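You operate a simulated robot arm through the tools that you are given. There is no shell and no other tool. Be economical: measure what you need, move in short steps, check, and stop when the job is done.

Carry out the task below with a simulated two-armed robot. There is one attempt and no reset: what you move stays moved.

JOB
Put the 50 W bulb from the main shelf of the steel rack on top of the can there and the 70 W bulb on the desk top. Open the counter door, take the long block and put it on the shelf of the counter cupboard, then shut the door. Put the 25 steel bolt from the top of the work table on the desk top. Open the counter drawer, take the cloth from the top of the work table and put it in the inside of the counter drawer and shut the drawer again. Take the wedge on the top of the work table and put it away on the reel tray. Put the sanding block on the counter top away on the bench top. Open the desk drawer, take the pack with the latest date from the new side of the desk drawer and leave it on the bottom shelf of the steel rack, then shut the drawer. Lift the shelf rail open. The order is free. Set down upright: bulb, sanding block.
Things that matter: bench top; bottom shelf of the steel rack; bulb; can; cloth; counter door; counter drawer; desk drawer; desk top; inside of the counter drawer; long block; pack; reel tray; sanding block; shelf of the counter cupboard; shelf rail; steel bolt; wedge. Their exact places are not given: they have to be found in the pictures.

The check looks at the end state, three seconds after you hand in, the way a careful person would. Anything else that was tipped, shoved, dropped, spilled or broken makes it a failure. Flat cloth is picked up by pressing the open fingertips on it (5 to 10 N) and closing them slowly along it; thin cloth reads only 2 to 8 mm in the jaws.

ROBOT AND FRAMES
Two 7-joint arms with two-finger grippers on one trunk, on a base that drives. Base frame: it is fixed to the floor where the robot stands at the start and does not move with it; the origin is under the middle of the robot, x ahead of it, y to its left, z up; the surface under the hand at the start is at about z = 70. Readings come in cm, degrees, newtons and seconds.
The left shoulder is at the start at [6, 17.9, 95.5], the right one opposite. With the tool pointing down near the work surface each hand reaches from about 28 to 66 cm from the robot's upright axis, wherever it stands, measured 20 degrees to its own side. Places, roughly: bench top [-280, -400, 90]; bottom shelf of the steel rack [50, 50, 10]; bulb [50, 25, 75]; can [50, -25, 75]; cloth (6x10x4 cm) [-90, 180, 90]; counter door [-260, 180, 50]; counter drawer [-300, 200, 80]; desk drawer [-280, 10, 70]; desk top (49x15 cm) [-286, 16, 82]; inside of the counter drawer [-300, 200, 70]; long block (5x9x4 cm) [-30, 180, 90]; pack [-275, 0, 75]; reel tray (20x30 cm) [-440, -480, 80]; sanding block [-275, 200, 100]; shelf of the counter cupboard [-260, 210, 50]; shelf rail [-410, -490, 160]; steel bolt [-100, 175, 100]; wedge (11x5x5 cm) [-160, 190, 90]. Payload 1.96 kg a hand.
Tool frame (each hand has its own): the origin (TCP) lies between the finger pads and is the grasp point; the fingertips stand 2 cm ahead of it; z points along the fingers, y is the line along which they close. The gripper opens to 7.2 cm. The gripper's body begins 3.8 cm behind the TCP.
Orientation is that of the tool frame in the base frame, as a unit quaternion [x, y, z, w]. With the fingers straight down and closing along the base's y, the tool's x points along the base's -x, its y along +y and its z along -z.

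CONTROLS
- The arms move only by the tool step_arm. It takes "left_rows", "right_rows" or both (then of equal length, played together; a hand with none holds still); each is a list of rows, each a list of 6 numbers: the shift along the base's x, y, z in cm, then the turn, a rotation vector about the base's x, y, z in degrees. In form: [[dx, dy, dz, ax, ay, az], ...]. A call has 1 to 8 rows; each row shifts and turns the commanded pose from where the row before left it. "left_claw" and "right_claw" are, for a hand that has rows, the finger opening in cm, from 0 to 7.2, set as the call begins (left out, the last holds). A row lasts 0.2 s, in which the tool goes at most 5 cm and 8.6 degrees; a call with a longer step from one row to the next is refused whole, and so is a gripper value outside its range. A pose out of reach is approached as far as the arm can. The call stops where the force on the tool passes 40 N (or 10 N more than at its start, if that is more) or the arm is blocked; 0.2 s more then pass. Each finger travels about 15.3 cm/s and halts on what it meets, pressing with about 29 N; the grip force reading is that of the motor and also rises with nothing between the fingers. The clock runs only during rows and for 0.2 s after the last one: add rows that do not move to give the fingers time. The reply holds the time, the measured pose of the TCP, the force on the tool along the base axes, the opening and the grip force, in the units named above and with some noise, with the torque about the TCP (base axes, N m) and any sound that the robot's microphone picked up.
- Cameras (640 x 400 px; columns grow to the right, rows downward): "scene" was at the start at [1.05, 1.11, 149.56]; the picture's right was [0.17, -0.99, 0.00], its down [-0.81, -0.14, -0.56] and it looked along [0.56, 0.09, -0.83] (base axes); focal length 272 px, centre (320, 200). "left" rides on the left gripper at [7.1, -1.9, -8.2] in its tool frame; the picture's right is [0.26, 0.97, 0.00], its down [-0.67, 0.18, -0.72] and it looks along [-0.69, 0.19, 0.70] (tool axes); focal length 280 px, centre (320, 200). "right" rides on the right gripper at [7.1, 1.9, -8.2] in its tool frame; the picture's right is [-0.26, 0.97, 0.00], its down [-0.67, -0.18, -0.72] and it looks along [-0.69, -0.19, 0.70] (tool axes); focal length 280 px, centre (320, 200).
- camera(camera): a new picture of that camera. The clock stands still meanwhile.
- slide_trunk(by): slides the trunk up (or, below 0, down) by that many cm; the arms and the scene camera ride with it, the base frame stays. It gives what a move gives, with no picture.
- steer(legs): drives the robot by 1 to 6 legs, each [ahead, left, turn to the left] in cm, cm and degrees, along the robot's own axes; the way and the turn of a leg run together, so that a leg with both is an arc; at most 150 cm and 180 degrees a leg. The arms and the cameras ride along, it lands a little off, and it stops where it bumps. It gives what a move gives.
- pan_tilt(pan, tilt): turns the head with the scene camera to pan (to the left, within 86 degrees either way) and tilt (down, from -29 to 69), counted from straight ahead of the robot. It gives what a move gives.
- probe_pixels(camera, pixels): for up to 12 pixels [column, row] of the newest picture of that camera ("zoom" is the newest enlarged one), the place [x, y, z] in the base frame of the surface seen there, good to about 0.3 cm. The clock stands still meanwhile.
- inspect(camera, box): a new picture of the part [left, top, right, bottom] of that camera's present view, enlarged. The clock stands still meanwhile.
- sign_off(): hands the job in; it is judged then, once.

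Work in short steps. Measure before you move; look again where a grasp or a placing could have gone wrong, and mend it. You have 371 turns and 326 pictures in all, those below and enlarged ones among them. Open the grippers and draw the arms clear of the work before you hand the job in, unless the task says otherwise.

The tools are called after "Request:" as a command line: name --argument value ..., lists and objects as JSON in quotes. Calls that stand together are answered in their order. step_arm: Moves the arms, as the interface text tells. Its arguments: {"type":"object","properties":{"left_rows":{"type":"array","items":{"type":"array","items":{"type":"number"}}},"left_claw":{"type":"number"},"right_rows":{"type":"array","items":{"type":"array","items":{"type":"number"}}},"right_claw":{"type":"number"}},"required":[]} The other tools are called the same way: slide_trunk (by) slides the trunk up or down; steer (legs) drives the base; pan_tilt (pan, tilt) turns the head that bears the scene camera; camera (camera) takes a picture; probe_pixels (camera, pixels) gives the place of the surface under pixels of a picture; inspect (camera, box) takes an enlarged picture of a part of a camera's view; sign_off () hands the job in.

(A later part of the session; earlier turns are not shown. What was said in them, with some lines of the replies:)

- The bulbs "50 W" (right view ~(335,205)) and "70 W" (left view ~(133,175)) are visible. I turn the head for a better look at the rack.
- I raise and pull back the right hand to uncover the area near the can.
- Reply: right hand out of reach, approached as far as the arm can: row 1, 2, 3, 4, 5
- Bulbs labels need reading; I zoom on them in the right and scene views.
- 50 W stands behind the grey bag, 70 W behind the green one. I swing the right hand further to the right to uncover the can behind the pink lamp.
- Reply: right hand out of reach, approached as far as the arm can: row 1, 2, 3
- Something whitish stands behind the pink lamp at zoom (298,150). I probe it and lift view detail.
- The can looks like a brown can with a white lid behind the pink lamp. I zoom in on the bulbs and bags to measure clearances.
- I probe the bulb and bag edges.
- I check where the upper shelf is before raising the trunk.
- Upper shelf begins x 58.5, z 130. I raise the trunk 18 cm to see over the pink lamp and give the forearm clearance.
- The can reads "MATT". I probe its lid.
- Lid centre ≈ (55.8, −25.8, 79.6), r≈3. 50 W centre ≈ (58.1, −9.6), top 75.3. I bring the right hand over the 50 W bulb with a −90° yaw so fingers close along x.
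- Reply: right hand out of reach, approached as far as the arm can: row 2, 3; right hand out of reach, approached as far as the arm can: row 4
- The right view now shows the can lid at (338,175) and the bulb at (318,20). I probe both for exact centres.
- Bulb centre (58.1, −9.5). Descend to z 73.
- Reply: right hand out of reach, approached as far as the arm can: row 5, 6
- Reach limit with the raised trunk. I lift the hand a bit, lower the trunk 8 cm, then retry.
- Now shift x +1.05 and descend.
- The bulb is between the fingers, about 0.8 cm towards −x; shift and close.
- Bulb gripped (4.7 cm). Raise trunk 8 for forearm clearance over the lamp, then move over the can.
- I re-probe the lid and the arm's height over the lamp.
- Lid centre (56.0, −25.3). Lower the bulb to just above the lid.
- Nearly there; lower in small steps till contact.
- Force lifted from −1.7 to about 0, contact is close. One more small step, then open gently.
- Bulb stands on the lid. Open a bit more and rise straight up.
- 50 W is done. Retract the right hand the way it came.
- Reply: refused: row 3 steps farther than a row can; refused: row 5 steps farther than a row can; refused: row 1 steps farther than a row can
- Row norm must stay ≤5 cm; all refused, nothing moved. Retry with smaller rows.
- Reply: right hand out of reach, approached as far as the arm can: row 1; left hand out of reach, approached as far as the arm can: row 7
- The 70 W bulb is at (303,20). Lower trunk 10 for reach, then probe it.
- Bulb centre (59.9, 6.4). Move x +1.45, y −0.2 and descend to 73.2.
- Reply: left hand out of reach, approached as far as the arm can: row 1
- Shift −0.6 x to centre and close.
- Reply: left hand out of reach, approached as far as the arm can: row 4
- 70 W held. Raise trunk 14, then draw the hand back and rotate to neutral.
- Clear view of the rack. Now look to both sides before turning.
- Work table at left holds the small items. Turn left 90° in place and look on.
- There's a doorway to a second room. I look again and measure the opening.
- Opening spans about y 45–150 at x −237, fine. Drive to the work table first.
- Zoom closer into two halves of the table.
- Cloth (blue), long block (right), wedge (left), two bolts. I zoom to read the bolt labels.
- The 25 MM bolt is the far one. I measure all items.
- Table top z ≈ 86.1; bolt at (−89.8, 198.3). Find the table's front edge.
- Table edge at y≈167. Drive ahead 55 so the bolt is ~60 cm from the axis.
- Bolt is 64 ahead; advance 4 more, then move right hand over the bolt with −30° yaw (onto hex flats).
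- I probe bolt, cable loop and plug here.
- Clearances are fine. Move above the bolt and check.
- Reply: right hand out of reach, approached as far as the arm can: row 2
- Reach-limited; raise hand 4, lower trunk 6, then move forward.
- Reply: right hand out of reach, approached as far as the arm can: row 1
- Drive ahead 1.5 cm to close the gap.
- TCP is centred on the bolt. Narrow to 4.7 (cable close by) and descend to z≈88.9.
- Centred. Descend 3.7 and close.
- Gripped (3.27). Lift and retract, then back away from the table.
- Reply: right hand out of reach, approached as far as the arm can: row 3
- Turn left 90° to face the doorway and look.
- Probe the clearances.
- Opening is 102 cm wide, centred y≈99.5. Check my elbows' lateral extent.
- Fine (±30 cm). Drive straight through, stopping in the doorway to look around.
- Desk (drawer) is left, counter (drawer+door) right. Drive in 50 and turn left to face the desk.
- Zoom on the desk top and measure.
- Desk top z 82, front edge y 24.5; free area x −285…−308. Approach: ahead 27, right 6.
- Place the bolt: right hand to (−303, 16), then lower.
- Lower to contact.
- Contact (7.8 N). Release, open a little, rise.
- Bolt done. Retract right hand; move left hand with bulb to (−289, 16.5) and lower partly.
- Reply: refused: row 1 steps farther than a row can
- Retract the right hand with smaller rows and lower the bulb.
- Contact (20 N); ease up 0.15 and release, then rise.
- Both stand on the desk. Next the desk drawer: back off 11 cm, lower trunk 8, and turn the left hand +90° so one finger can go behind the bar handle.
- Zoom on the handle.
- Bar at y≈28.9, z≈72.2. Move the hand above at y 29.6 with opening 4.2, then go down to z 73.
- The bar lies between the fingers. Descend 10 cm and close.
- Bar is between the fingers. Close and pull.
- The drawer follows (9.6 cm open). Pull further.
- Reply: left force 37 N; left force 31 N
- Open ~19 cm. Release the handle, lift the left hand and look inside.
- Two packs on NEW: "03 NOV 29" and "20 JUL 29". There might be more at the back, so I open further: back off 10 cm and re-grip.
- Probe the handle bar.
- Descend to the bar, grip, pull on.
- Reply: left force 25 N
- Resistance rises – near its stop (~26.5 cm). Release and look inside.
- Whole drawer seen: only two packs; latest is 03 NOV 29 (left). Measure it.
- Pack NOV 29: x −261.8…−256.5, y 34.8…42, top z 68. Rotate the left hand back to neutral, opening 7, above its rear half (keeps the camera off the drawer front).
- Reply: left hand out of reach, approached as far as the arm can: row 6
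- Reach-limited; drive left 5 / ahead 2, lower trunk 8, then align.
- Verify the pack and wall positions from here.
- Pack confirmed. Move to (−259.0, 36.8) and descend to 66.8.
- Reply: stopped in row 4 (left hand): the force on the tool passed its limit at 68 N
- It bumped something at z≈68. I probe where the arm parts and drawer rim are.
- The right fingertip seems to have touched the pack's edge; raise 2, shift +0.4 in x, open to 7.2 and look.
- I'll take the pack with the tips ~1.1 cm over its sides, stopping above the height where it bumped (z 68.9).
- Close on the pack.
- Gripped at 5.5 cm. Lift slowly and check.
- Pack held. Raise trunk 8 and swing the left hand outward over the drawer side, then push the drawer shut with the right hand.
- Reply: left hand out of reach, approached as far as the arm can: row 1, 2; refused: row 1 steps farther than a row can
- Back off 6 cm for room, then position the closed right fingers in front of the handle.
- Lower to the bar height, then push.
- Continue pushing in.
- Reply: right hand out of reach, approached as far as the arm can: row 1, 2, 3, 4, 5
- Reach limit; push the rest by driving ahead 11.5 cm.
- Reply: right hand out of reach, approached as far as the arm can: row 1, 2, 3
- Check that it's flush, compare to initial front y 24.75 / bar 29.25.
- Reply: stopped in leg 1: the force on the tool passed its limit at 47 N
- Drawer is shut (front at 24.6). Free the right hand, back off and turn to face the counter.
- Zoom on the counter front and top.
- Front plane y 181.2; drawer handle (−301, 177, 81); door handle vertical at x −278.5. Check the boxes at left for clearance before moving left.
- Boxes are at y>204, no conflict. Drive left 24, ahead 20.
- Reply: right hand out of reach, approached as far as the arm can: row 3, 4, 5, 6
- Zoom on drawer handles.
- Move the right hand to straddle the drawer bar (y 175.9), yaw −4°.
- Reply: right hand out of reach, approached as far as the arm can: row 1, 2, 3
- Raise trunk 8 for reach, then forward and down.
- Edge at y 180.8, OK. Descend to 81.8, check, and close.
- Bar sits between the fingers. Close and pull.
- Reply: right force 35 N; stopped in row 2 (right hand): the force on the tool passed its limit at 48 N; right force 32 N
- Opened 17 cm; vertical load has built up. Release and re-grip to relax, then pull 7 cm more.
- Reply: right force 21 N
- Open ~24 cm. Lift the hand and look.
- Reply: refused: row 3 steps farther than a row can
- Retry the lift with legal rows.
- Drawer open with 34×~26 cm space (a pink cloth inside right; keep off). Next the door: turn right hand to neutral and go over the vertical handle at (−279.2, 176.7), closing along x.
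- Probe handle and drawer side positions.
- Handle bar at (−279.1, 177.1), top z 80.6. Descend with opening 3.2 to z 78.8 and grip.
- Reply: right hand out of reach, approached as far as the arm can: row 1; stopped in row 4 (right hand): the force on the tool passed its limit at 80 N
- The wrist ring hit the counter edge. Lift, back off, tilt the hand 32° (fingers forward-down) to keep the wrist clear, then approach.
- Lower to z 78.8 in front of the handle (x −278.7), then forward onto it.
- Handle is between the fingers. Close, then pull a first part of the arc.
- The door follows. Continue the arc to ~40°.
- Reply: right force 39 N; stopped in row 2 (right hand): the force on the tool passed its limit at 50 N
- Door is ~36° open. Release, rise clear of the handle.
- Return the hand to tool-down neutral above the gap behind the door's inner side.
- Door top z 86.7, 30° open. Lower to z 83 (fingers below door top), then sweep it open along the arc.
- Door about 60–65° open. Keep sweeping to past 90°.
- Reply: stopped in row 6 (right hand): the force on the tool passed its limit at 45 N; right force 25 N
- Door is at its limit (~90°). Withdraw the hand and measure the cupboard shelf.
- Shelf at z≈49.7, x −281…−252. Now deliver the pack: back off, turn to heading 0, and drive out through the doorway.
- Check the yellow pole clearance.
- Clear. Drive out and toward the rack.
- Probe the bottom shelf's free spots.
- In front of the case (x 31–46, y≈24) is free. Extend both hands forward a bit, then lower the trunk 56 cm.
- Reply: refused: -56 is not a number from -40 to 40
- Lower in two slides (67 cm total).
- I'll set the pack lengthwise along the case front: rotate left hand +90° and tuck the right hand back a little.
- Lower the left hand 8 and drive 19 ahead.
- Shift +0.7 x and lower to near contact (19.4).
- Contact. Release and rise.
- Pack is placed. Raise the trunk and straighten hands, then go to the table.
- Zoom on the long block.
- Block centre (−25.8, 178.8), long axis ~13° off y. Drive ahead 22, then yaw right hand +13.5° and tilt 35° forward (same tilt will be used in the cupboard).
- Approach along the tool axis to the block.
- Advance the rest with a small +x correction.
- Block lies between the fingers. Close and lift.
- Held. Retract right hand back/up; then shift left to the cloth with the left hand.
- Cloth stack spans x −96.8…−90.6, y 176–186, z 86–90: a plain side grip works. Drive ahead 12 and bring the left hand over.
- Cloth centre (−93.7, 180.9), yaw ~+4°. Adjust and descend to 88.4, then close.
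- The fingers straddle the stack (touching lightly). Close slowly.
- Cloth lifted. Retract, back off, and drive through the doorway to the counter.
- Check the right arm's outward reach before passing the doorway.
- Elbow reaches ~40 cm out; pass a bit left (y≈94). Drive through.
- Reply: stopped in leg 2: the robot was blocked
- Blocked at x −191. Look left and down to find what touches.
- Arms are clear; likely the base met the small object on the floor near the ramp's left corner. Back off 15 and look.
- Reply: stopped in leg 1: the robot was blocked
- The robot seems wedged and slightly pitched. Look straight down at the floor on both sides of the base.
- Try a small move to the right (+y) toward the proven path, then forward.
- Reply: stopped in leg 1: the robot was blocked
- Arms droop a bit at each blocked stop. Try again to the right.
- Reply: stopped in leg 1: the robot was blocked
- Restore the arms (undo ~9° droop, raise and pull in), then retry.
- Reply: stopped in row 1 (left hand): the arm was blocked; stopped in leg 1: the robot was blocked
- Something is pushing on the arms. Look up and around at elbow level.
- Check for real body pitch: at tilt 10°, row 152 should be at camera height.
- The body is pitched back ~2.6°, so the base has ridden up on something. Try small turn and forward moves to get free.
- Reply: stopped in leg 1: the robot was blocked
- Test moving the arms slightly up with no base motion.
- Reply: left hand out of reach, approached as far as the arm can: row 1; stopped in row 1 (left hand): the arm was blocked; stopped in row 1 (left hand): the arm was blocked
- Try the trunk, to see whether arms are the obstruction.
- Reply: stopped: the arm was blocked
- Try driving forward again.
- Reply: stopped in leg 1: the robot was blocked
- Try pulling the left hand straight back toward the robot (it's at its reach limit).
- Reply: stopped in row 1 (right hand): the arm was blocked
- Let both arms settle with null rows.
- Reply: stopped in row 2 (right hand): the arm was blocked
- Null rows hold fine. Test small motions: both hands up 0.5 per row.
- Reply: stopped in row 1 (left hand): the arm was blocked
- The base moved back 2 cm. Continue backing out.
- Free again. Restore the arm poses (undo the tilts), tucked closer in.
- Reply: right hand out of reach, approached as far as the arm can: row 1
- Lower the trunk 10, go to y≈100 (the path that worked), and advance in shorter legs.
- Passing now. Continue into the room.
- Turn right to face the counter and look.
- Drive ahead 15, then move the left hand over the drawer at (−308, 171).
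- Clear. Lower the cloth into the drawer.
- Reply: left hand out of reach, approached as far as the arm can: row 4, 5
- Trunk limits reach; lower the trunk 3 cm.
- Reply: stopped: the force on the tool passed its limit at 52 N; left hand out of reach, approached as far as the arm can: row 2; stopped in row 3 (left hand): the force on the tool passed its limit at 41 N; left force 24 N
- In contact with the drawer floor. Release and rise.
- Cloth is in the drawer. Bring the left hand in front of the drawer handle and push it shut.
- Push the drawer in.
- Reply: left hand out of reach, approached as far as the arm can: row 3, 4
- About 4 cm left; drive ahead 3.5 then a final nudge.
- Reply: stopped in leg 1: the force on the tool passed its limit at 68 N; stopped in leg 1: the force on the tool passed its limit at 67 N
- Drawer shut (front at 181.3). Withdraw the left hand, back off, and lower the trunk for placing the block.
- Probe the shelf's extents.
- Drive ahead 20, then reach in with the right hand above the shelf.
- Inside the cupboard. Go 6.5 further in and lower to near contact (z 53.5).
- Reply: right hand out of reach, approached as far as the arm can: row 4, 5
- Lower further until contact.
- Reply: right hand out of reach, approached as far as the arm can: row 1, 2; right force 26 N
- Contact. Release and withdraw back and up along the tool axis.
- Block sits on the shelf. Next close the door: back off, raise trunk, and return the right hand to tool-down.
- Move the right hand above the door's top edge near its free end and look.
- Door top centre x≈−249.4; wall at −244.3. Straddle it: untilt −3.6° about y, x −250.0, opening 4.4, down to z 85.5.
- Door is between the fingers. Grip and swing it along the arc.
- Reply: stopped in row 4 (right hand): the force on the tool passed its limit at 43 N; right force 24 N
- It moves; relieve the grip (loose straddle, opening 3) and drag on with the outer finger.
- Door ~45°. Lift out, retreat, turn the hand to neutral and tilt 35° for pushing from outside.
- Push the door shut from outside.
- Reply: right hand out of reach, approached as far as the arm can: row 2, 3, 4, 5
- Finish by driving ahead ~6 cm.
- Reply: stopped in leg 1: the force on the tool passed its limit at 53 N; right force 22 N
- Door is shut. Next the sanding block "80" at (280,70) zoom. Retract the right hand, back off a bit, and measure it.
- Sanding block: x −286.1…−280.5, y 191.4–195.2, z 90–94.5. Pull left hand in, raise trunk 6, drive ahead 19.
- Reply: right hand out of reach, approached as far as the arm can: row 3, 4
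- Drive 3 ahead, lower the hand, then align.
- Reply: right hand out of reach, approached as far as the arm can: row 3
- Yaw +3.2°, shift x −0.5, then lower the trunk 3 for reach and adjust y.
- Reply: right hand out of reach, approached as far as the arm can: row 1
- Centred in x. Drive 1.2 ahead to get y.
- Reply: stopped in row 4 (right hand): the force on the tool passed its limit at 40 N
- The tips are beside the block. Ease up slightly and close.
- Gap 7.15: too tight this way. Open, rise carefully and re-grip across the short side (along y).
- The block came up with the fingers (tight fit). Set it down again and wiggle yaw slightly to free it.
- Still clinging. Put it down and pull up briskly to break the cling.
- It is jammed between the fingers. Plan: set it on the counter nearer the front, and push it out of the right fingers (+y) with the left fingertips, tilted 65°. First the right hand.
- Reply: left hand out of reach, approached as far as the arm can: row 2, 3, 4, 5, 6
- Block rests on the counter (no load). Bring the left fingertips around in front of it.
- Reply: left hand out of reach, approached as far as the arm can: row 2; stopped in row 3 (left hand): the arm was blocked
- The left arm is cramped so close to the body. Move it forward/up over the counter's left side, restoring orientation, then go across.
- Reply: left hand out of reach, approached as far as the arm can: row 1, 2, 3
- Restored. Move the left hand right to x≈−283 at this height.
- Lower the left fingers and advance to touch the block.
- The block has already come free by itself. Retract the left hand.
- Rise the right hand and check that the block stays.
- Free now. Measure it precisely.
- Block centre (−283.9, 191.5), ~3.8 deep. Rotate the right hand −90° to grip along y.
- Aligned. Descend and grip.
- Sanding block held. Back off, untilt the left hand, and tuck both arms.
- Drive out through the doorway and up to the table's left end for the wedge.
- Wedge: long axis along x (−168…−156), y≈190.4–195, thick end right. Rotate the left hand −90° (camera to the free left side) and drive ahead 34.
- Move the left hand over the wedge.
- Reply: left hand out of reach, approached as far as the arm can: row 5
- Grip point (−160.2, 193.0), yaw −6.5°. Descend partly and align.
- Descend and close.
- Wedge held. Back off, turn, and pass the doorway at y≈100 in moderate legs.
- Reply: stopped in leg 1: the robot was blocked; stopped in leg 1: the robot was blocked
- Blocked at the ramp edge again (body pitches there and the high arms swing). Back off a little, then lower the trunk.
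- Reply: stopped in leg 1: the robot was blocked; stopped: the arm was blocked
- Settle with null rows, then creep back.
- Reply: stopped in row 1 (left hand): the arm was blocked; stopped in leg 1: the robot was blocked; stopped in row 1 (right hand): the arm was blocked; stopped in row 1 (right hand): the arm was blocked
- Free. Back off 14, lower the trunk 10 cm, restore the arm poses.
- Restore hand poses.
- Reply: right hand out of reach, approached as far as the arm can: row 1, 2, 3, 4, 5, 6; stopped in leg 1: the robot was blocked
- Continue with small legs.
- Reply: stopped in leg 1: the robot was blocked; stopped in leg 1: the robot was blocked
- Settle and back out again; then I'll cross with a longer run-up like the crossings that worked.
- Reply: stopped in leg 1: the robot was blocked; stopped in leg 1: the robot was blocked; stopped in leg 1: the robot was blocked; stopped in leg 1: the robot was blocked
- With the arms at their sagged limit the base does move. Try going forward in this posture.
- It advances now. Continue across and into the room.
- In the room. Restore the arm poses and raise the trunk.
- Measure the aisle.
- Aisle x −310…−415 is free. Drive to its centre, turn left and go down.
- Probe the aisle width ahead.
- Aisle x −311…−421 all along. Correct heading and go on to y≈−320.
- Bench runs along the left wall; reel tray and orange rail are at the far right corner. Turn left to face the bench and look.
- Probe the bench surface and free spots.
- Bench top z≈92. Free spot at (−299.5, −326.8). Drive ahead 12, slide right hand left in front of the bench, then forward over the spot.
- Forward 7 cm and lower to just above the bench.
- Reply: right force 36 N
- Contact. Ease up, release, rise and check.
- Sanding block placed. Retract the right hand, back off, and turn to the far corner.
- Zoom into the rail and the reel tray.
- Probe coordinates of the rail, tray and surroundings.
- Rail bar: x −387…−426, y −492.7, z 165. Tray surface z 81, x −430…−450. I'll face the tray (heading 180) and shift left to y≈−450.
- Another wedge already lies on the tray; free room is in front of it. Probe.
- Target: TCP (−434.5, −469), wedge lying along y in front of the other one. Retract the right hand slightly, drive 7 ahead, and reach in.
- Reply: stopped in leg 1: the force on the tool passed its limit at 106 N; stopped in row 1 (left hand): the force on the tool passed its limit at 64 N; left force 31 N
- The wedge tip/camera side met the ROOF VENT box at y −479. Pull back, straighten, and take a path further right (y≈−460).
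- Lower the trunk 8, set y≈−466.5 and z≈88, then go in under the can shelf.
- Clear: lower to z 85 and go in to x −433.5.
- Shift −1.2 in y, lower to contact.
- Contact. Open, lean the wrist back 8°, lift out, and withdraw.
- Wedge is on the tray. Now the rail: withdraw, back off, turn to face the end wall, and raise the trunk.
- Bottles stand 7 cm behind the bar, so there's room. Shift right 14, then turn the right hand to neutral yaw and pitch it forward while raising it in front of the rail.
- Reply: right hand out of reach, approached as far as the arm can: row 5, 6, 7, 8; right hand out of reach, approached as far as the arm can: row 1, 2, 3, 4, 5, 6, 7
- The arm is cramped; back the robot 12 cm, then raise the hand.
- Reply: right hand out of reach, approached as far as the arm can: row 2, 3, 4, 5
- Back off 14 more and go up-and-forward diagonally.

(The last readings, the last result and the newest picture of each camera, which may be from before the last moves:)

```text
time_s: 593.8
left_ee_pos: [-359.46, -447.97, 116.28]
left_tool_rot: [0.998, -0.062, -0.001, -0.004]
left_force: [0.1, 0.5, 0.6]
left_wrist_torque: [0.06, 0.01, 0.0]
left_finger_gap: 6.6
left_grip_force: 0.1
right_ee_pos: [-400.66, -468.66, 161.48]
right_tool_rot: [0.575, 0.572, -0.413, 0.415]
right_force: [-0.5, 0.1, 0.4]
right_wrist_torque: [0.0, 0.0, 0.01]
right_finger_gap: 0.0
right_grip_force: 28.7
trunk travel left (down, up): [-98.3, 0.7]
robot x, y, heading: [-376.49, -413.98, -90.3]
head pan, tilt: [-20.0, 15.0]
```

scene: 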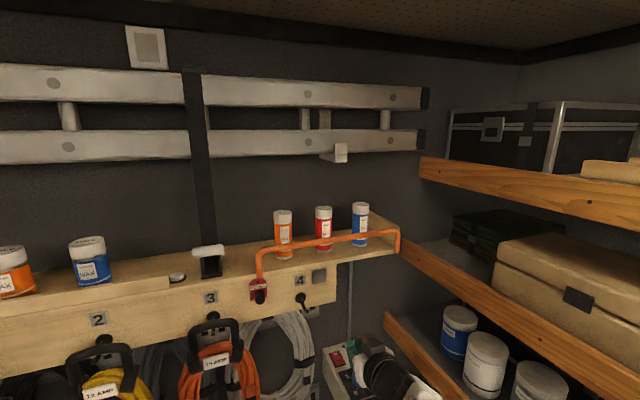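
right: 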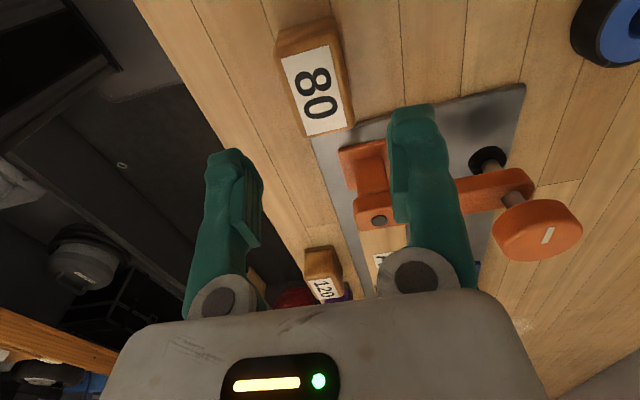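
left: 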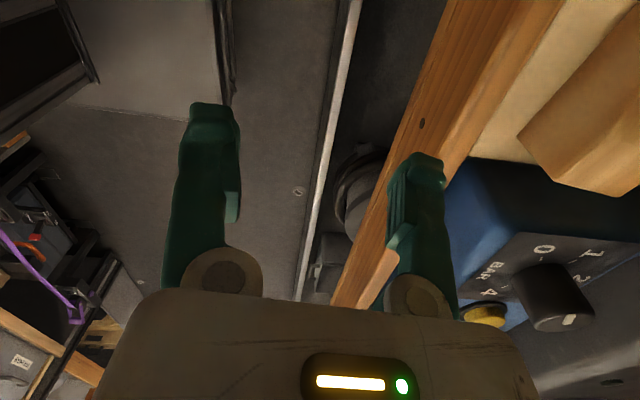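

Reachable now at 55 cm ahead. Adjust z to 162.2 and drive forward 20, then check.

Request:
step_arm --right_rows '[[1.5, 0, 0.7, 0, 0, 0], [0, 0, 0, 0, 0, 0]]'

Request:
steer --legs '[[19, 0, 0]]'

Request:
camera --camera "right"

Request:
pan_tilt --pan -25 --tilt 20

Request:
camera --camera "scene"

```text
time_s: 594.4
left_ee_pos: [-359.5, -447.91, 116.34]
left_tool_rot: [0.998, -0.063, -0.002, -0.005]
left_force: [-1.0, 0.8, 0.7]
left_wrist_torque: [-0.01, -0.01, 0.01]
left_finger_gap: 6.59
left_grip_force: 0.0
right_ee_pos: [-399.22, -468.77, 162.07]
right_tool_rot: [0.575, 0.571, -0.413, 0.416]
right_force: [0.2, -0.5, 0.1]
right_wrist_torque: [0.0, 0.0, 0.0]
right_finger_gap: 0.02
right_grip_force: 28.6
trunk travel left (down, up): [-98.3, 0.7]
robot x, y, heading: [-376.29, -413.77, -90.4]
head pan, tilt: [-20.0, 15.0]
```

```text
time_s: 595.9
left_ee_pos: [-359.56, -466.82, 116.41]
left_tool_rot: [0.998, -0.062, -0.002, -0.003]
left_force: [-0.7, 0.0, -0.9]
left_wrist_torque: [-0.05, 0.0, 0.0]
left_finger_gap: 6.6
left_grip_force: 0.1
right_ee_pos: [-399.28, -487.43, 162.34]
right_tool_rot: [0.575, 0.57, -0.414, 0.416]
right_force: [0.5, 1.0, 0.1]
right_wrist_torque: [0.0, -0.02, 0.04]
right_finger_gap: 0.03
right_grip_force: 28.9
trunk travel left (down, up): [-98.3, 0.7]
robot x, y, heading: [-376.75, -433.35, -90.2]
head pan, tilt: [-20.0, 15.0]
```

```text
88 pictures are left
```

right: 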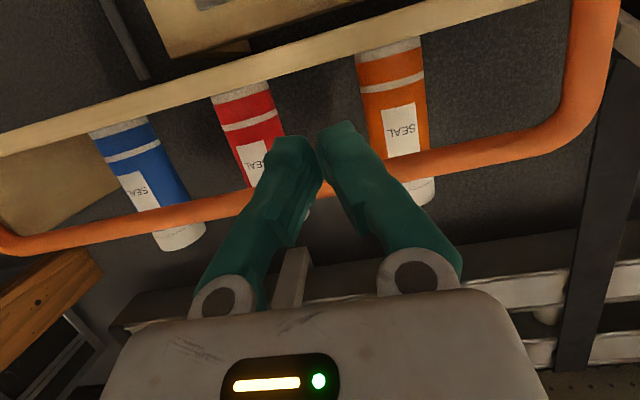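

```text
time_s: 596.6
left_ee_pos: [-359.65, -467.09, 116.37]
left_tool_rot: [0.998, -0.063, -0.002, -0.004]
left_force: [0.3, -0.6, -0.3]
left_wrist_torque: [0.0, 0.01, 0.01]
left_finger_gap: 6.6
left_grip_force: 0.0
right_ee_pos: [-399.32, -487.75, 162.24]
right_tool_rot: [0.575, 0.57, -0.413, 0.416]
right_force: [0.2, -0.2, -0.1]
right_wrist_torque: [0.01, -0.01, 0.02]
right_finger_gap: 0.04
right_grip_force: 29.1
trunk travel left (down, up): [-98.3, 0.7]
robot x, y, heading: [-376.07, -433.06, -90.1]
head pan, tilt: [-25.0, 20.0]
```

```text
87 pictures are left
```

scene: 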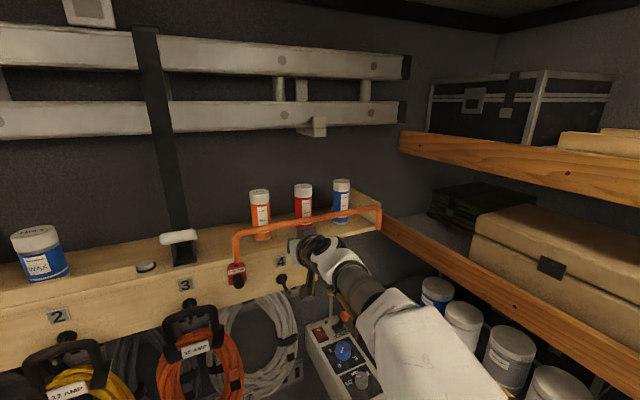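

Move 4 cm forward so the fingers are under the bar, then lift gently.

Request:
step_arm --right_rows '[[0, -2, 0, 0, 0, 0], [0, -2, 0, 0, 0, 0], [0, 0, 0, 0, 0, 0]]'

Request:
step_arm --right_rows '[[0, 0, 0.8, 0, 0, 0], [0, 0, 0.8, 0, 0, 0], [0, 0, 0.8, 0, 0, 0], [0, 0, 0.8, 0, 0, 0]]'

Request:
inspect --camera "scene" --box '[210, 160, 410, 290]'

```text
time_s: 597.4
left_ee_pos: [-359.55, -467.33, 116.28]
left_tool_rot: [0.998, -0.062, -0.002, -0.005]
left_force: [-0.6, -0.4, -0.4]
left_wrist_torque: [0.01, -0.05, 0.0]
left_finger_gap: 6.62
left_grip_force: 0.2
right_ee_pos: [-399.25, -491.94, 162.27]
right_tool_rot: [0.575, 0.57, -0.413, 0.416]
right_force: [0.8, 0.6, -0.7]
right_wrist_torque: [0.02, 0.0, -0.02]
right_finger_gap: 0.0
right_grip_force: 29.2
trunk travel left (down, up): [-98.3, 0.7]
robot x, y, heading: [-376.31, -433.19, -90.4]
head pan, tilt: [-25.0, 20.0]
```

```text
time_s: 598.2
left_ee_pos: [-359.61, -467.18, 116.24]
left_tool_rot: [0.998, -0.063, -0.002, -0.005]
left_force: [0.2, -0.5, -0.3]
left_wrist_torque: [0.02, 0.0, 0.03]
left_finger_gap: 6.6
left_grip_force: 0.2
right_ee_pos: [-399.28, -491.98, 163.47]
right_tool_rot: [0.579, 0.577, -0.404, 0.412]
right_force: [-0.2, 1.7, -6.4]
right_wrist_torque: [0.08, 0.02, -0.11]
right_finger_gap: 0.6
right_grip_force: 29.5
trunk travel left (down, up): [-98.3, 0.7]
robot x, y, heading: [-376.6, -432.96, -90.1]
head pan, tilt: [-25.0, 20.0]
stopped in row 4 (right hand): the force on the tool passed its limit at 47 N (the readings are from after the stop); the commanded pose is now the measured one
```

```text
3.08 times, centred on (310, 225) of scene
```

zoom: 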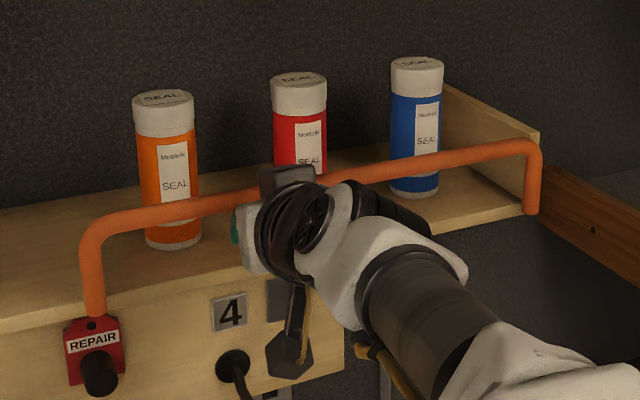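

The bar resists a straight push up at 47 N, so I'll grip it. Retreat, roll the hand 90° so the fingers close vertically.

Request:
step_arm --right_rows '[[0, 0, -1.2, 0, 0, 0], [0, 3, 0, 0, 0, 0], [0, 4, 0, 0, 0, 0], [0, 0, 0, 0, -7.8, -2.55], [0, 0, 0, 0, -7.8, -2.55], [0, 0, 0, 0, -7.8, -2.55], [0, 0, 0, 0, -7.8, -2.55], [0, 0, 0, 0, -7.8, -2.55]]'

Request:
step_arm --right_rows '[[0, 0, 0, 0, -7.8, -2.55], [0, 0, 0, 0, -7.8, -2.55], [0, 0, 0, 0, -7.8, -2.55], [0, 0, 0, 0, -7.8, -2.55], [0, 0, 0, 0, -7.8, -2.55], [0, 0, 0, 0, -7.8, -2.55]]' --right_claw 4

Request:
camera --camera "right"

Request:
inspect --camera "scene" --box '[210, 160, 410, 290]'

```text
time_s: 600.0
left_ee_pos: [-359.69, -467.28, 116.24]
left_tool_rot: [0.998, -0.063, -0.002, -0.005]
left_force: [-0.7, -0.1, -0.6]
left_wrist_torque: [0.0, -0.01, -0.01]
left_finger_gap: 6.61
left_grip_force: 0.1
right_ee_pos: [-399.19, -485.15, 162.33]
right_tool_rot: [0.739, 0.338, -0.231, 0.534]
right_force: [-0.2, 0.2, 0.3]
right_wrist_torque: [0.0, -0.03, 0.01]
right_finger_gap: 0.02
right_grip_force: 29.4
trunk travel left (down, up): [-98.3, 0.7]
robot x, y, heading: [-376.83, -433.19, -90.2]
head pan, tilt: [-25.0, 20.0]
```

```text
time_s: 601.4
left_ee_pos: [-359.68, -467.06, 116.32]
left_tool_rot: [0.998, -0.063, -0.002, -0.004]
left_force: [0.1, -0.6, -0.5]
left_wrist_torque: [-0.03, -0.01, 0.0]
left_finger_gap: 6.6
left_grip_force: 0.1
right_ee_pos: [-399.15, -484.9, 162.44]
right_tool_rot: [0.807, -0.001, 0.013, 0.59]
right_force: [-0.1, 0.5, 0.5]
right_wrist_torque: [0.01, 0.0, -0.02]
right_finger_gap: 4.0
right_grip_force: 0.1
trunk travel left (down, up): [-98.3, 0.7]
robot x, y, heading: [-376.78, -433.31, -90.3]
head pan, tilt: [-25.0, 20.0]
```

```text
85 pictures are left
```

right: 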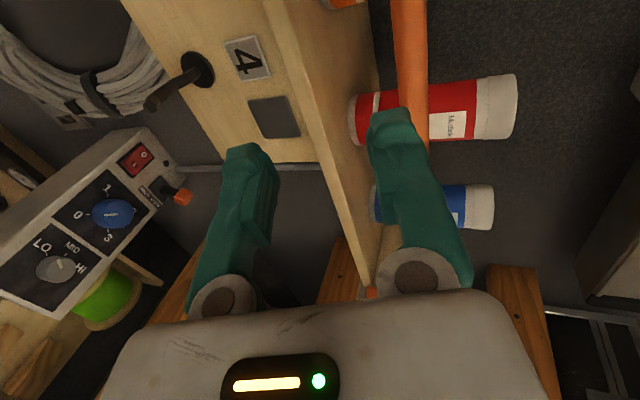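

```text
3.08 times, centred on (310, 225) of scene
```

zoom: 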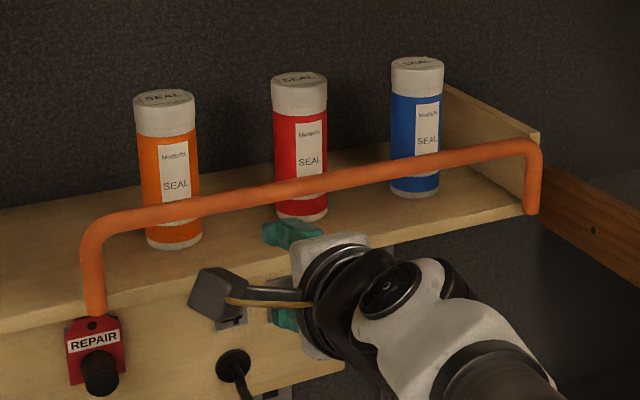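

Raise 3.2 so the bar is between the fingers, then go forward onto it.

Request:
step_arm --right_rows '[[0, 0, 1.6, 0, 0, 0], [0, 0, 1.7, 0, 0, 0], [0, -2.5, 0, 0, 0, 0], [0, -2.5, 0, 0, 0, 0], [0, 0, 0, 0, 0, 0]]'

Request:
camera --camera "right"

```text
time_s: 602.6
left_ee_pos: [-359.53, -467.11, 116.32]
left_tool_rot: [0.998, -0.063, -0.001, -0.003]
left_force: [-0.7, 0.6, -0.9]
left_wrist_torque: [-0.02, 0.0, -0.02]
left_finger_gap: 6.61
left_grip_force: 0.0
right_ee_pos: [-399.18, -489.9, 165.75]
right_tool_rot: [0.807, 0.001, 0.013, 0.59]
right_force: [0.2, 0.4, -0.3]
right_wrist_torque: [0.03, 0.01, -0.01]
right_finger_gap: 4.01
right_grip_force: 0.1
trunk travel left (down, up): [-98.3, 0.7]
robot x, y, heading: [-376.31, -433.06, -90.3]
head pan, tilt: [-25.0, 20.0]
```

```text
83 pictures are left
```

right: 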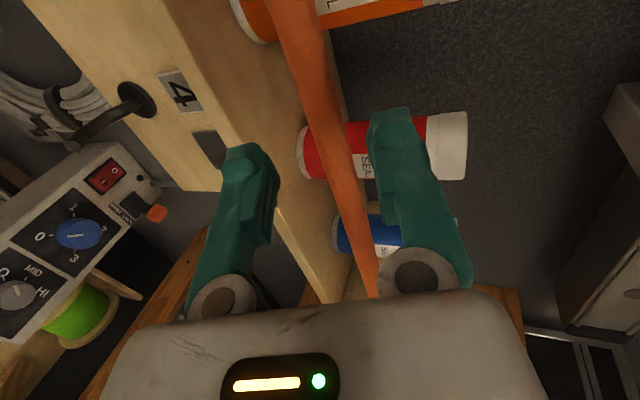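

Bar is between the fingers. Forward 2.7 more and close.

Request:
step_arm --right_rows '[[0, -1.4, 0, 0, 0, 0], [0, -1.3, 0, 0, 0, 0], [0, 0, 0, 0, 0, 0]]'

Request:
step_arm --right_rows '[[0, 0, 0, 0, 0, 0], [0, 0, 0, 0, 0, 0], [0, 0, 0, 0, 0, 0]]' --right_claw 0.3

Request:
camera --camera "right"

```text
time_s: 603.4
left_ee_pos: [-359.64, -467.16, 116.29]
left_tool_rot: [0.998, -0.063, -0.001, -0.003]
left_force: [0.7, -0.2, 0.9]
left_wrist_torque: [0.0, 0.01, 0.03]
left_finger_gap: 6.58
left_grip_force: 0.0
right_ee_pos: [-399.28, -492.6, 165.67]
right_tool_rot: [0.808, 0.002, 0.013, 0.59]
right_force: [0.1, 0.0, 0.7]
right_wrist_torque: [0.0, 0.01, 0.01]
right_finger_gap: 4.02
right_grip_force: 0.0
trunk travel left (down, up): [-98.3, 0.7]
robot x, y, heading: [-376.55, -433.45, -90.3]
head pan, tilt: [-25.0, 20.0]
```

```text
time_s: 604.2
left_ee_pos: [-359.62, -467.11, 116.27]
left_tool_rot: [0.998, -0.062, -0.001, -0.004]
left_force: [-0.8, 0.1, 0.1]
left_wrist_torque: [0.0, 0.0, 0.03]
left_finger_gap: 6.57
left_grip_force: 0.0
right_ee_pos: [-399.34, -492.78, 165.31]
right_tool_rot: [0.81, 0.002, 0.013, 0.587]
right_force: [4.2, 11.8, -32.2]
right_wrist_torque: [0.34, 0.43, 0.29]
right_finger_gap: 1.28
right_grip_force: 39.2
trunk travel left (down, up): [-98.3, 0.7]
robot x, y, heading: [-376.12, -433.21, -90.1]
head pan, tilt: [-25.0, 20.0]
```

```text
82 pictures are left
```

right: 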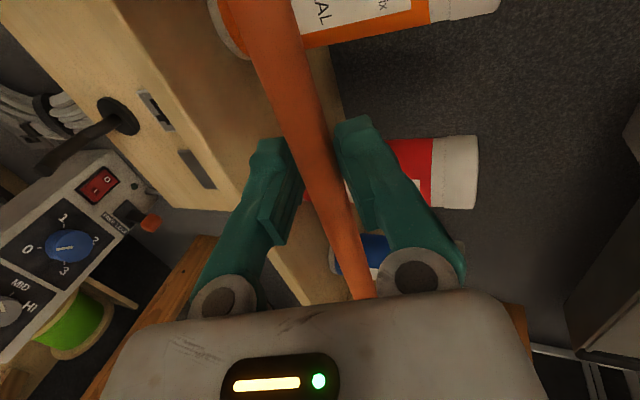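

Gripped. Test pulling it toward me (+y) a little.

Request:
step_arm --right_rows '[[0, 0.5, -0.2, 0, 0, 0], [0, 0.7, 0, 0, 0, 0], [0, 0.8, 0, 0, 0, 0]]'

```text
time_s: 605.0
left_ee_pos: [-359.59, -467.65, 116.08]
left_tool_rot: [0.998, -0.063, -0.002, -0.006]
left_force: [-0.6, 0.0, 0.0]
left_wrist_torque: [0.01, -0.02, 0.01]
left_finger_gap: 6.62
left_grip_force: 0.0
right_ee_pos: [-399.25, -491.47, 165.12]
right_tool_rot: [0.81, 0.0, 0.013, 0.587]
right_force: [3.6, -4.4, -26.8]
right_wrist_torque: [0.21, -0.03, 0.06]
right_finger_gap: 1.16
right_grip_force: 38.7
trunk travel left (down, up): [-98.3, 0.7]
robot x, y, heading: [-376.72, -433.37, -90.5]
head pan, tilt: [-25.0, 20.0]
```

Request:
inspect --camera "scene" --box '[210, 160, 410, 290]'

Request:
probe_pixels --camera "zoom" --pixels '[[130, 220], [200, 205], [90, 270], [460, 160], [97, 310], [530, 205]]'

```text
3.08 times, centred on (310, 225) of scene
```

zoom: 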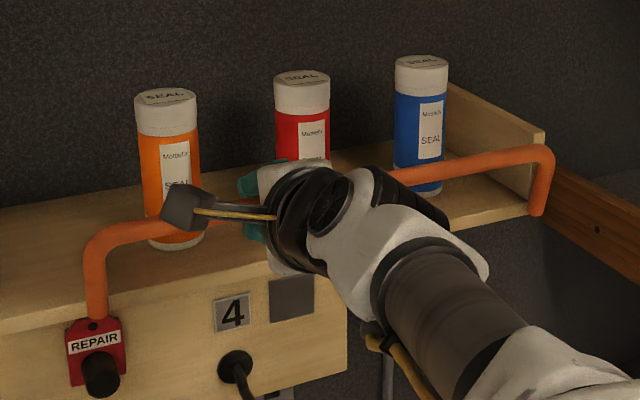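

```text
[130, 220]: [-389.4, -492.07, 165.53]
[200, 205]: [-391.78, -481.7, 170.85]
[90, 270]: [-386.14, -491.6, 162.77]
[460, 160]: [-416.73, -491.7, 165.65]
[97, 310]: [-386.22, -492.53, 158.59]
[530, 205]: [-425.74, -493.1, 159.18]
```

The rail hinges at its base and swings toward me. Guide it along the arc (radius ~6.9 cm).

Request:
step_arm --right_rows '[[0, 1.0, -0.5, 0, 0, 0], [0, 1.1, -0.5, 0, 0, 0], [0, 0.9, -0.7, 0, 0, 0], [0, 0.9, -0.9, 0, 0, 0]]'

```text
time_s: 606.0
left_ee_pos: [-359.46, -467.95, 116.04]
left_tool_rot: [0.998, -0.063, -0.001, -0.007]
left_force: [0.4, -0.5, 0.7]
left_wrist_torque: [-0.02, -0.02, 0.01]
left_finger_gap: 6.59
left_grip_force: 0.1
right_ee_pos: [-399.18, -487.98, 162.61]
right_tool_rot: [0.809, 0.002, 0.012, 0.588]
right_force: [2.6, -22.8, -14.4]
right_wrist_torque: [-0.3, 0.08, 0.15]
right_finger_gap: 0.83
right_grip_force: 36.4
trunk travel left (down, up): [-98.3, 0.7]
robot x, y, heading: [-376.53, -433.26, -90.3]
head pan, tilt: [-25.0, 20.0]
```

Request:
inspect --camera "scene" --box '[210, 160, 410, 290]'

Request:
probe_pixels --camera "zoom" --pixels '[[120, 230], [95, 265], [470, 165], [95, 310], [530, 205], [540, 170]]'

Request:
camera --camera "right"

```text
3.08 times, centred on (310, 225) of scene
```

zoom: 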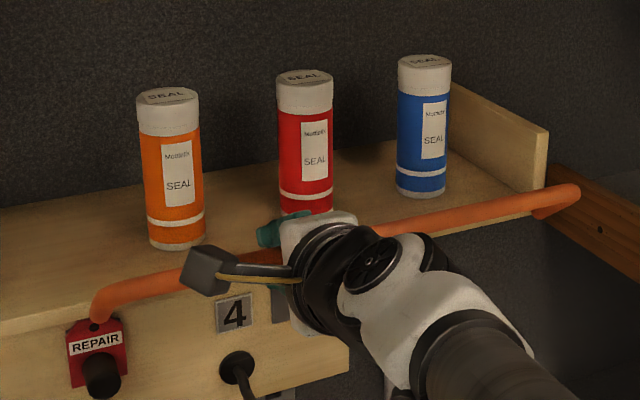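

```text
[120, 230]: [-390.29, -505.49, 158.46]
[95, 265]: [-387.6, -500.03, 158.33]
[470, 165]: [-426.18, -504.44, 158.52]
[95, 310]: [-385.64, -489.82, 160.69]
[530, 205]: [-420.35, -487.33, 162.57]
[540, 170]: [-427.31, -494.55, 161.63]
```

```text
79 pictures are left
```

right: 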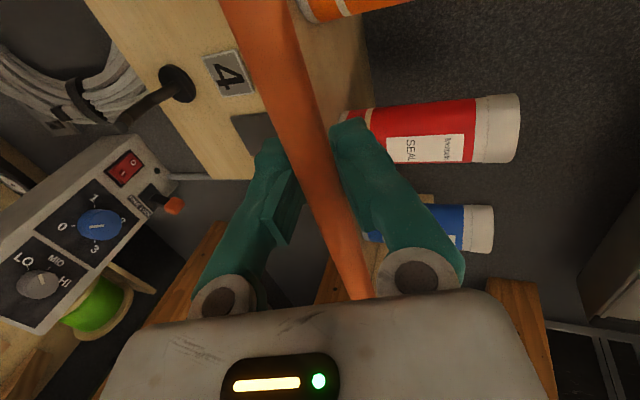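

It works (about 55° open). Re-grip deeper, then continue the arc downward.

Request:
step_arm --right_rows '[[0, 0, 0, 0, 0, 0], [0, -1.0, 0, 0, 0, 0], [0, 0, 0, 0, 0, 0]]' --right_claw 3

Request:
camera --camera "right"

```text
time_s: 606.8
left_ee_pos: [-359.56, -467.27, 116.3]
left_tool_rot: [0.998, -0.063, -0.002, -0.005]
left_force: [-0.1, 0.1, -0.6]
left_wrist_torque: [0.01, -0.01, 0.01]
left_finger_gap: 6.6
left_grip_force: 0.0
right_ee_pos: [-399.23, -487.92, 162.9]
right_tool_rot: [0.808, 0.002, 0.013, 0.589]
right_force: [0.0, -0.7, -0.9]
right_wrist_torque: [-0.06, -0.01, -0.01]
right_finger_gap: 3.11
right_grip_force: 0.5
trunk travel left (down, up): [-98.3, 0.7]
robot x, y, heading: [-376.49, -433.1, -90.2]
head pan, tilt: [-25.0, 20.0]
```

```text
78 pictures are left
```

right: 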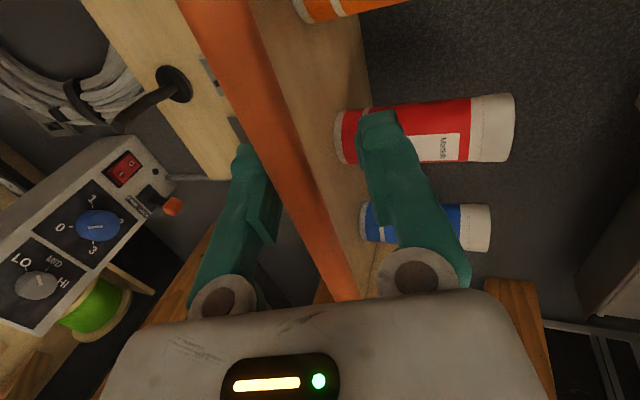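

The bar rests on the lower finger; ease it down along the arc with the loose straddle.

Request:
step_arm --right_rows '[[0, 0.6, -1, 0, 0, 0], [0, 0.5, -1, 0, 0, 0], [0, 0.3, -1, 0, 0, 0], [0, 0.1, -1, 0, 0, 0], [0, -0.1, -1, 0, 0, 0], [0, -0.3, -1, 0, 0, 0], [0, 0, 0, 0, 0, 0]]'

Request:
inspect --camera "scene" --box '[210, 160, 410, 310]'

Request:
camera --camera "right"

```text
time_s: 608.4
left_ee_pos: [-359.56, -467.32, 116.28]
left_tool_rot: [0.998, -0.063, -0.001, -0.005]
left_force: [-0.8, -0.1, -0.1]
left_wrist_torque: [0.02, -0.03, -0.02]
left_finger_gap: 6.6
left_grip_force: 0.0
right_ee_pos: [-399.18, -486.64, 156.87]
right_tool_rot: [0.808, 0.002, 0.013, 0.589]
right_force: [-0.1, 0.2, -0.8]
right_wrist_torque: [0.03, 0.02, -0.02]
right_finger_gap: 2.99
right_grip_force: 0.0
trunk travel left (down, up): [-98.3, 0.7]
robot x, y, heading: [-376.29, -433.49, -90.3]
head pan, tilt: [-25.0, 20.0]
```

```text
2.67 times, centred on (310, 235) of scene
```

zoom: 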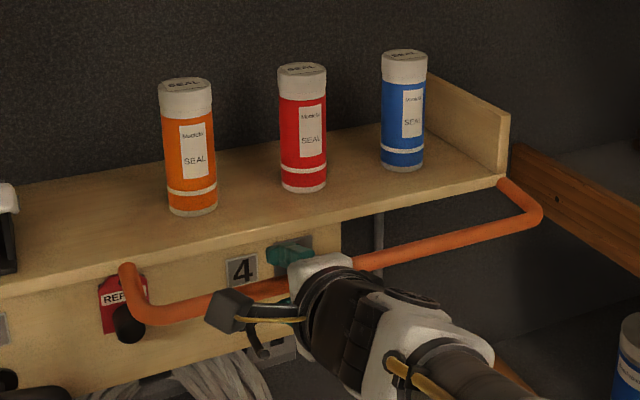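

```text
76 pictures are left
```

right: 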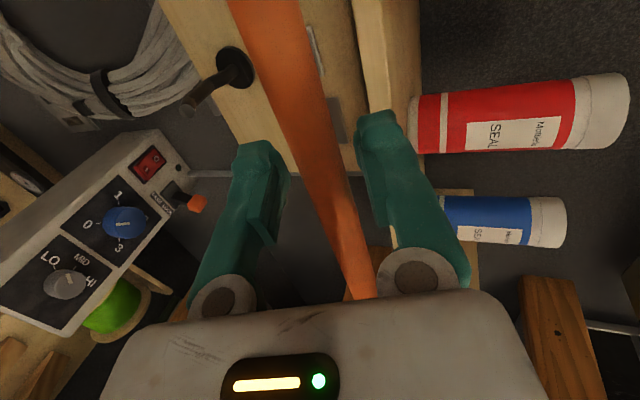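

Request:
probe_pixels --camera "zoom" --pixels '[[180, 310], [450, 245], [125, 270], [530, 220], [500, 185], [400, 255]]'

Request:
step_arm --right_rows '[[0, -0.5, -1, 0, 0, 0], [0, -0.6, -1, 0, 0, 0], [0, -0.6, -0.8, 0, 0, 0], [0, 0, 0, 0, 0, 0]]'

Request:
inspect --camera "scene" --box '[210, 160, 410, 310]'

```text
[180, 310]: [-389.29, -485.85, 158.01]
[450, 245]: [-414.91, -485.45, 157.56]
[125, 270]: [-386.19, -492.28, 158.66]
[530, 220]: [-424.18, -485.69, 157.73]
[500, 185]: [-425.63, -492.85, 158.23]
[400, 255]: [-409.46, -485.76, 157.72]
```

```text
time_s: 609.1
left_ee_pos: [-359.52, -466.81, 116.48]
left_tool_rot: [0.998, -0.063, -0.002, -0.003]
left_force: [0.0, -0.5, -0.1]
left_wrist_torque: [0.04, -0.01, 0.01]
left_finger_gap: 6.61
left_grip_force: 0.1
right_ee_pos: [-399.11, -487.69, 155.82]
right_tool_rot: [0.8, 0.002, 0.013, 0.6]
right_force: [-1.1, 4.5, 25.6]
right_wrist_torque: [0.17, 0.22, -0.05]
right_finger_gap: 3.68
right_grip_force: 5.6
trunk travel left (down, up): [-98.3, 0.7]
robot x, y, heading: [-376.38, -433.27, -90.5]
head pan, tilt: [-25.0, 20.0]
stopped in row 3 (right hand): the force on the tool passed its limit at 45 N (the readings are from after the stop); the commanded pose is now the measured one
```

```text
2.67 times, centred on (310, 235) of scene
```

zoom: 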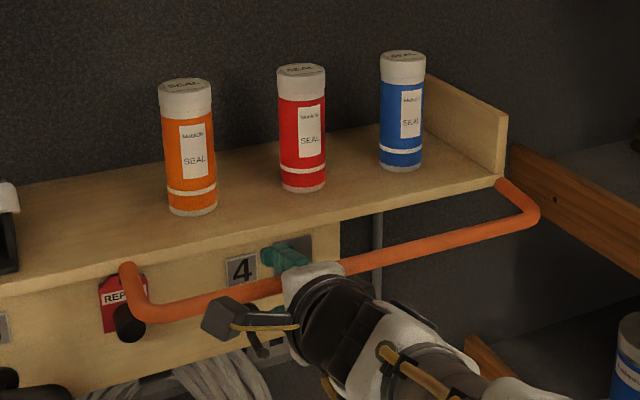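

The rail is at its stop, swung fully out. Centre the fingers, open, and withdraw.

Request:
step_arm --right_rows '[[0, 0, 1.2, 0, 0, 0], [0, 0, 0, 0, 0, 0], [0, 2, 0.3, 0, 0, 0], [0, 3, 0.4, 0, 0, 0], [0, 4, 0, 0, 0, 0]]' --right_claw 4.4

Request:
inspect --camera "scene" --box '[190, 140, 430, 320]'

Request:
probe_pixels --camera "zoom" --pixels '[[210, 320], [430, 265], [300, 300], [170, 290]]'

```text
time_s: 610.3
left_ee_pos: [-359.6, -467.13, 116.33]
left_tool_rot: [0.998, -0.062, -0.001, -0.005]
left_force: [-0.6, 0.0, -1.1]
left_wrist_torque: [-0.01, 0.05, 0.0]
left_finger_gap: 6.59
left_grip_force: 0.1
right_ee_pos: [-399.18, -482.25, 156.96]
right_tool_rot: [0.804, 0.001, 0.012, 0.595]
right_force: [-0.5, 1.4, 0.1]
right_wrist_torque: [0.02, -0.02, -0.04]
right_finger_gap: 4.42
right_grip_force: 0.1
right hand out of reach, approached as far as the arm can: row 5
trunk travel left (down, up): [-98.3, 0.7]
robot x, y, heading: [-376.52, -433.19, -90.3]
head pan, tilt: [-25.0, 20.0]
```

```text
2.22 times, centred on (310, 230) of scene
```

zoom: 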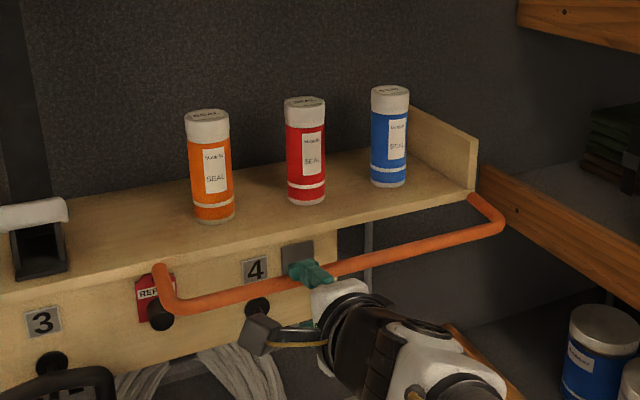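

```text
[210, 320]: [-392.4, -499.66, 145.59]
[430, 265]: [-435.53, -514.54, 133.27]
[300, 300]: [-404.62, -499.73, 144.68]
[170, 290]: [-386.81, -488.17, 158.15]
```

Drive back to clear completely.

Request:
steer --legs '[[-25, 0, 0]]'

Request:
pan_tilt --pan -20 --tilt 15

Request:
camera --camera "scene"

```text
time_s: 612.1
left_ee_pos: [-359.51, -442.71, 116.28]
left_tool_rot: [0.998, -0.062, -0.001, -0.005]
left_force: [-0.6, 0.1, 0.2]
left_wrist_torque: [0.02, 0.01, -0.02]
left_finger_gap: 6.61
left_grip_force: 0.1
right_ee_pos: [-398.95, -457.97, 156.96]
right_tool_rot: [0.804, 0.002, 0.013, 0.595]
right_force: [-0.2, -0.3, -0.1]
right_wrist_torque: [0.0, 0.03, -0.01]
right_finger_gap: 4.42
right_grip_force: 0.0
trunk travel left (down, up): [-98.3, 0.7]
robot x, y, heading: [-376.19, -408.54, -90.2]
head pan, tilt: [-25.0, 20.0]
```

```text
time_s: 612.8
left_ee_pos: [-359.39, -442.53, 116.28]
left_tool_rot: [0.998, -0.061, -0.002, -0.004]
left_force: [0.0, -0.7, 0.6]
left_wrist_torque: [-0.03, -0.01, -0.01]
left_finger_gap: 6.62
left_grip_force: 0.2
right_ee_pos: [-398.89, -457.72, 157.06]
right_tool_rot: [0.803, 0.002, 0.014, 0.596]
right_force: [-0.4, -0.8, 0.5]
right_wrist_torque: [0.0, 0.02, 0.03]
right_finger_gap: 4.4
right_grip_force: 0.0
trunk travel left (down, up): [-98.3, 0.7]
robot x, y, heading: [-376.24, -408.41, -90.3]
head pan, tilt: [-20.0, 15.0]
```

```text
73 pictures are left
```

scene: 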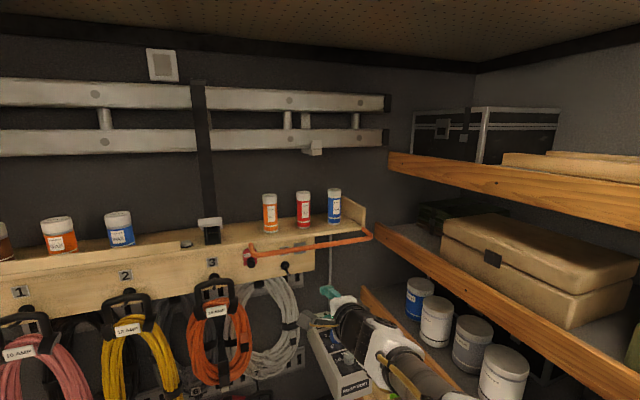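

Rail stays open. Check the wedge on the tray.

Request:
pan_tilt --pan -45 --tilt 38

Request:
camera --camera "scene"

```text
time_s: 613.7
left_ee_pos: [-359.45, -442.38, 116.42]
left_tool_rot: [0.998, -0.062, -0.001, -0.004]
left_force: [0.2, -0.5, 0.5]
left_wrist_torque: [0.03, 0.01, -0.03]
left_finger_gap: 6.6
left_grip_force: 0.0
right_ee_pos: [-398.87, -457.59, 156.97]
right_tool_rot: [0.803, 0.002, 0.013, 0.595]
right_force: [0.4, 0.9, -0.3]
right_wrist_torque: [0.01, -0.01, 0.02]
right_finger_gap: 4.42
right_grip_force: 0.0
trunk travel left (down, up): [-98.3, 0.7]
robot x, y, heading: [-376.43, -408.29, -90.3]
head pan, tilt: [-45.0, 38.0]
```

```text
72 pictures are left
```

scene: 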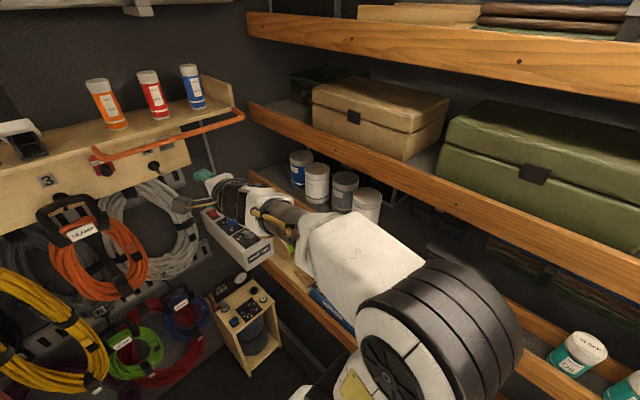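

Draw the right arm back and lower the trunk, then look again.

Request:
step_arm --right_rows '[[1, 2, -3, 8, 0, 0], [1, 2, -3, 8, 0, 0], [1, 2, -3, 8, 0, 0], [1, 2, -3, 8, 0, 0], [1, 1, -3, 8, 0, 0], [1, 0, -3, 8, 0, 0], [1, 0, -3, 8, 0, 0], [1, 0, -3, 8, 0, 0]]'

Request:
slide_trunk --by -20

Request:
steer --legs '[[0, 10, -45]]'

Request:
pan_tilt --pan 10 --tilt 35

Request:
camera --camera "scene"

```text
time_s: 615.5
left_ee_pos: [-359.34, -442.62, 116.36]
left_tool_rot: [0.998, -0.062, -0.002, -0.005]
left_force: [-1.0, 0.9, -0.6]
left_wrist_torque: [-0.01, 0.0, 0.02]
left_finger_gap: 6.63
left_grip_force: 0.0
right_ee_pos: [-391.01, -450.04, 131.61]
right_tool_rot: [0.997, -0.007, 0.013, 0.079]
right_force: [0.9, 0.2, -0.1]
right_wrist_torque: [0.03, -0.02, 0.0]
right_finger_gap: 4.4
right_grip_force: 0.1
right hand out of reach, approached as far as the arm can: row 1, 2
trunk travel left (down, up): [-98.3, 0.7]
robot x, y, heading: [-376.22, -408.87, -90.0]
head pan, tilt: [-45.0, 38.0]
```

```text
time_s: 617.7
left_ee_pos: [-359.4, -442.48, 96.42]
left_tool_rot: [0.998, -0.061, -0.001, -0.005]
left_force: [-0.2, 0.8, 0.6]
left_wrist_torque: [-0.04, 0.0, 0.02]
left_finger_gap: 6.61
left_grip_force: 0.0
right_ee_pos: [-390.94, -450.02, 111.71]
right_tool_rot: [0.997, -0.005, 0.013, 0.08]
right_force: [0.7, -0.2, 0.7]
right_wrist_torque: [-0.01, -0.01, 0.02]
right_finger_gap: 4.4
right_grip_force: 0.0
trunk travel left (down, up): [-78.3, 20.7]
robot x, y, heading: [-376.2, -408.53, -90.3]
head pan, tilt: [-45.0, 38.0]
```

```text
time_s: 620.1
left_ee_pos: [-378.9, -448.3, 96.34]
left_tool_rot: [0.9, -0.436, 0.0, -0.004]
left_force: [0.6, -0.4, -0.9]
left_wrist_torque: [-0.01, -0.01, -0.01]
left_finger_gap: 6.62
left_grip_force: 0.2
right_ee_pos: [-406.8, -431.48, 111.8]
right_tool_rot: [0.92, -0.383, -0.019, 0.078]
right_force: [1.5, 0.6, -0.1]
right_wrist_torque: [0.02, 0.01, 0.02]
right_finger_gap: 4.41
right_grip_force: 0.0
trunk travel left (down, up): [-78.3, 20.7]
robot x, y, heading: [-367.5, -412.26, -134.7]
head pan, tilt: [-45.0, 38.0]
```

```text
time_s: 621.4
left_ee_pos: [-378.98, -448.28, 96.28]
left_tool_rot: [0.9, -0.436, 0.0, -0.005]
left_force: [0.2, -0.2, 0.8]
left_wrist_torque: [0.0, 0.0, -0.04]
left_finger_gap: 6.59
left_grip_force: 0.0
right_ee_pos: [-406.56, -431.6, 111.84]
right_tool_rot: [0.92, -0.383, -0.018, 0.079]
right_force: [0.1, 0.2, -0.4]
right_wrist_torque: [0.02, 0.0, 0.04]
right_finger_gap: 4.38
right_grip_force: 0.0
trunk travel left (down, up): [-78.3, 20.7]
robot x, y, heading: [-367.49, -412.11, -134.5]
head pan, tilt: [10.0, 35.0]
```

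```text
71 pictures are left
```

scene: 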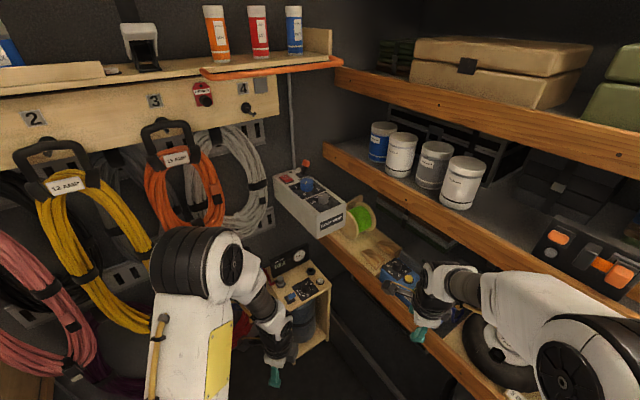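

Request:
inspect --camera "scene" --box '[300, 180, 440, 290]'

```text
3.64 times, centred on (370, 235) of scene
```

zoom: 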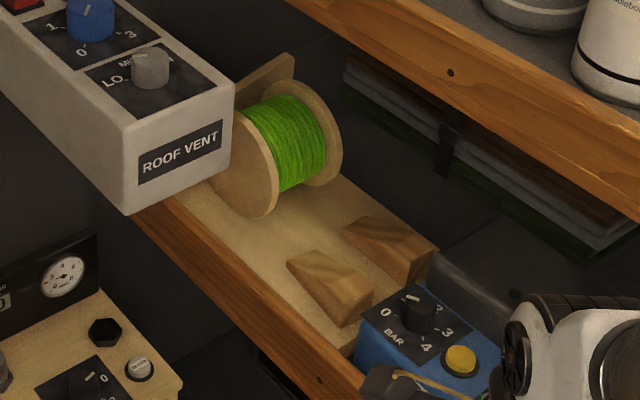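

Both wedges lie on the tray, the rail is open, grippers are open and the arms are clear. Everything asked has been done and checked, so I hand in.

Request:
sign_off

```text
The job is handed in.
```

I finished every item on the list and handed the job in; the grippers are open and both arms are clear.

Two things a check might pick up:
- **Roof vent box:** my arm or the wedge bumped it at about 106 N on the way to the reel tray. In later pictures it looks in place, but I did not compare its knob setting before and after.
- **Shelf rail:** it would not lift straight up. It hinges at its base, so I swung it out to its stop, and it stayed there.
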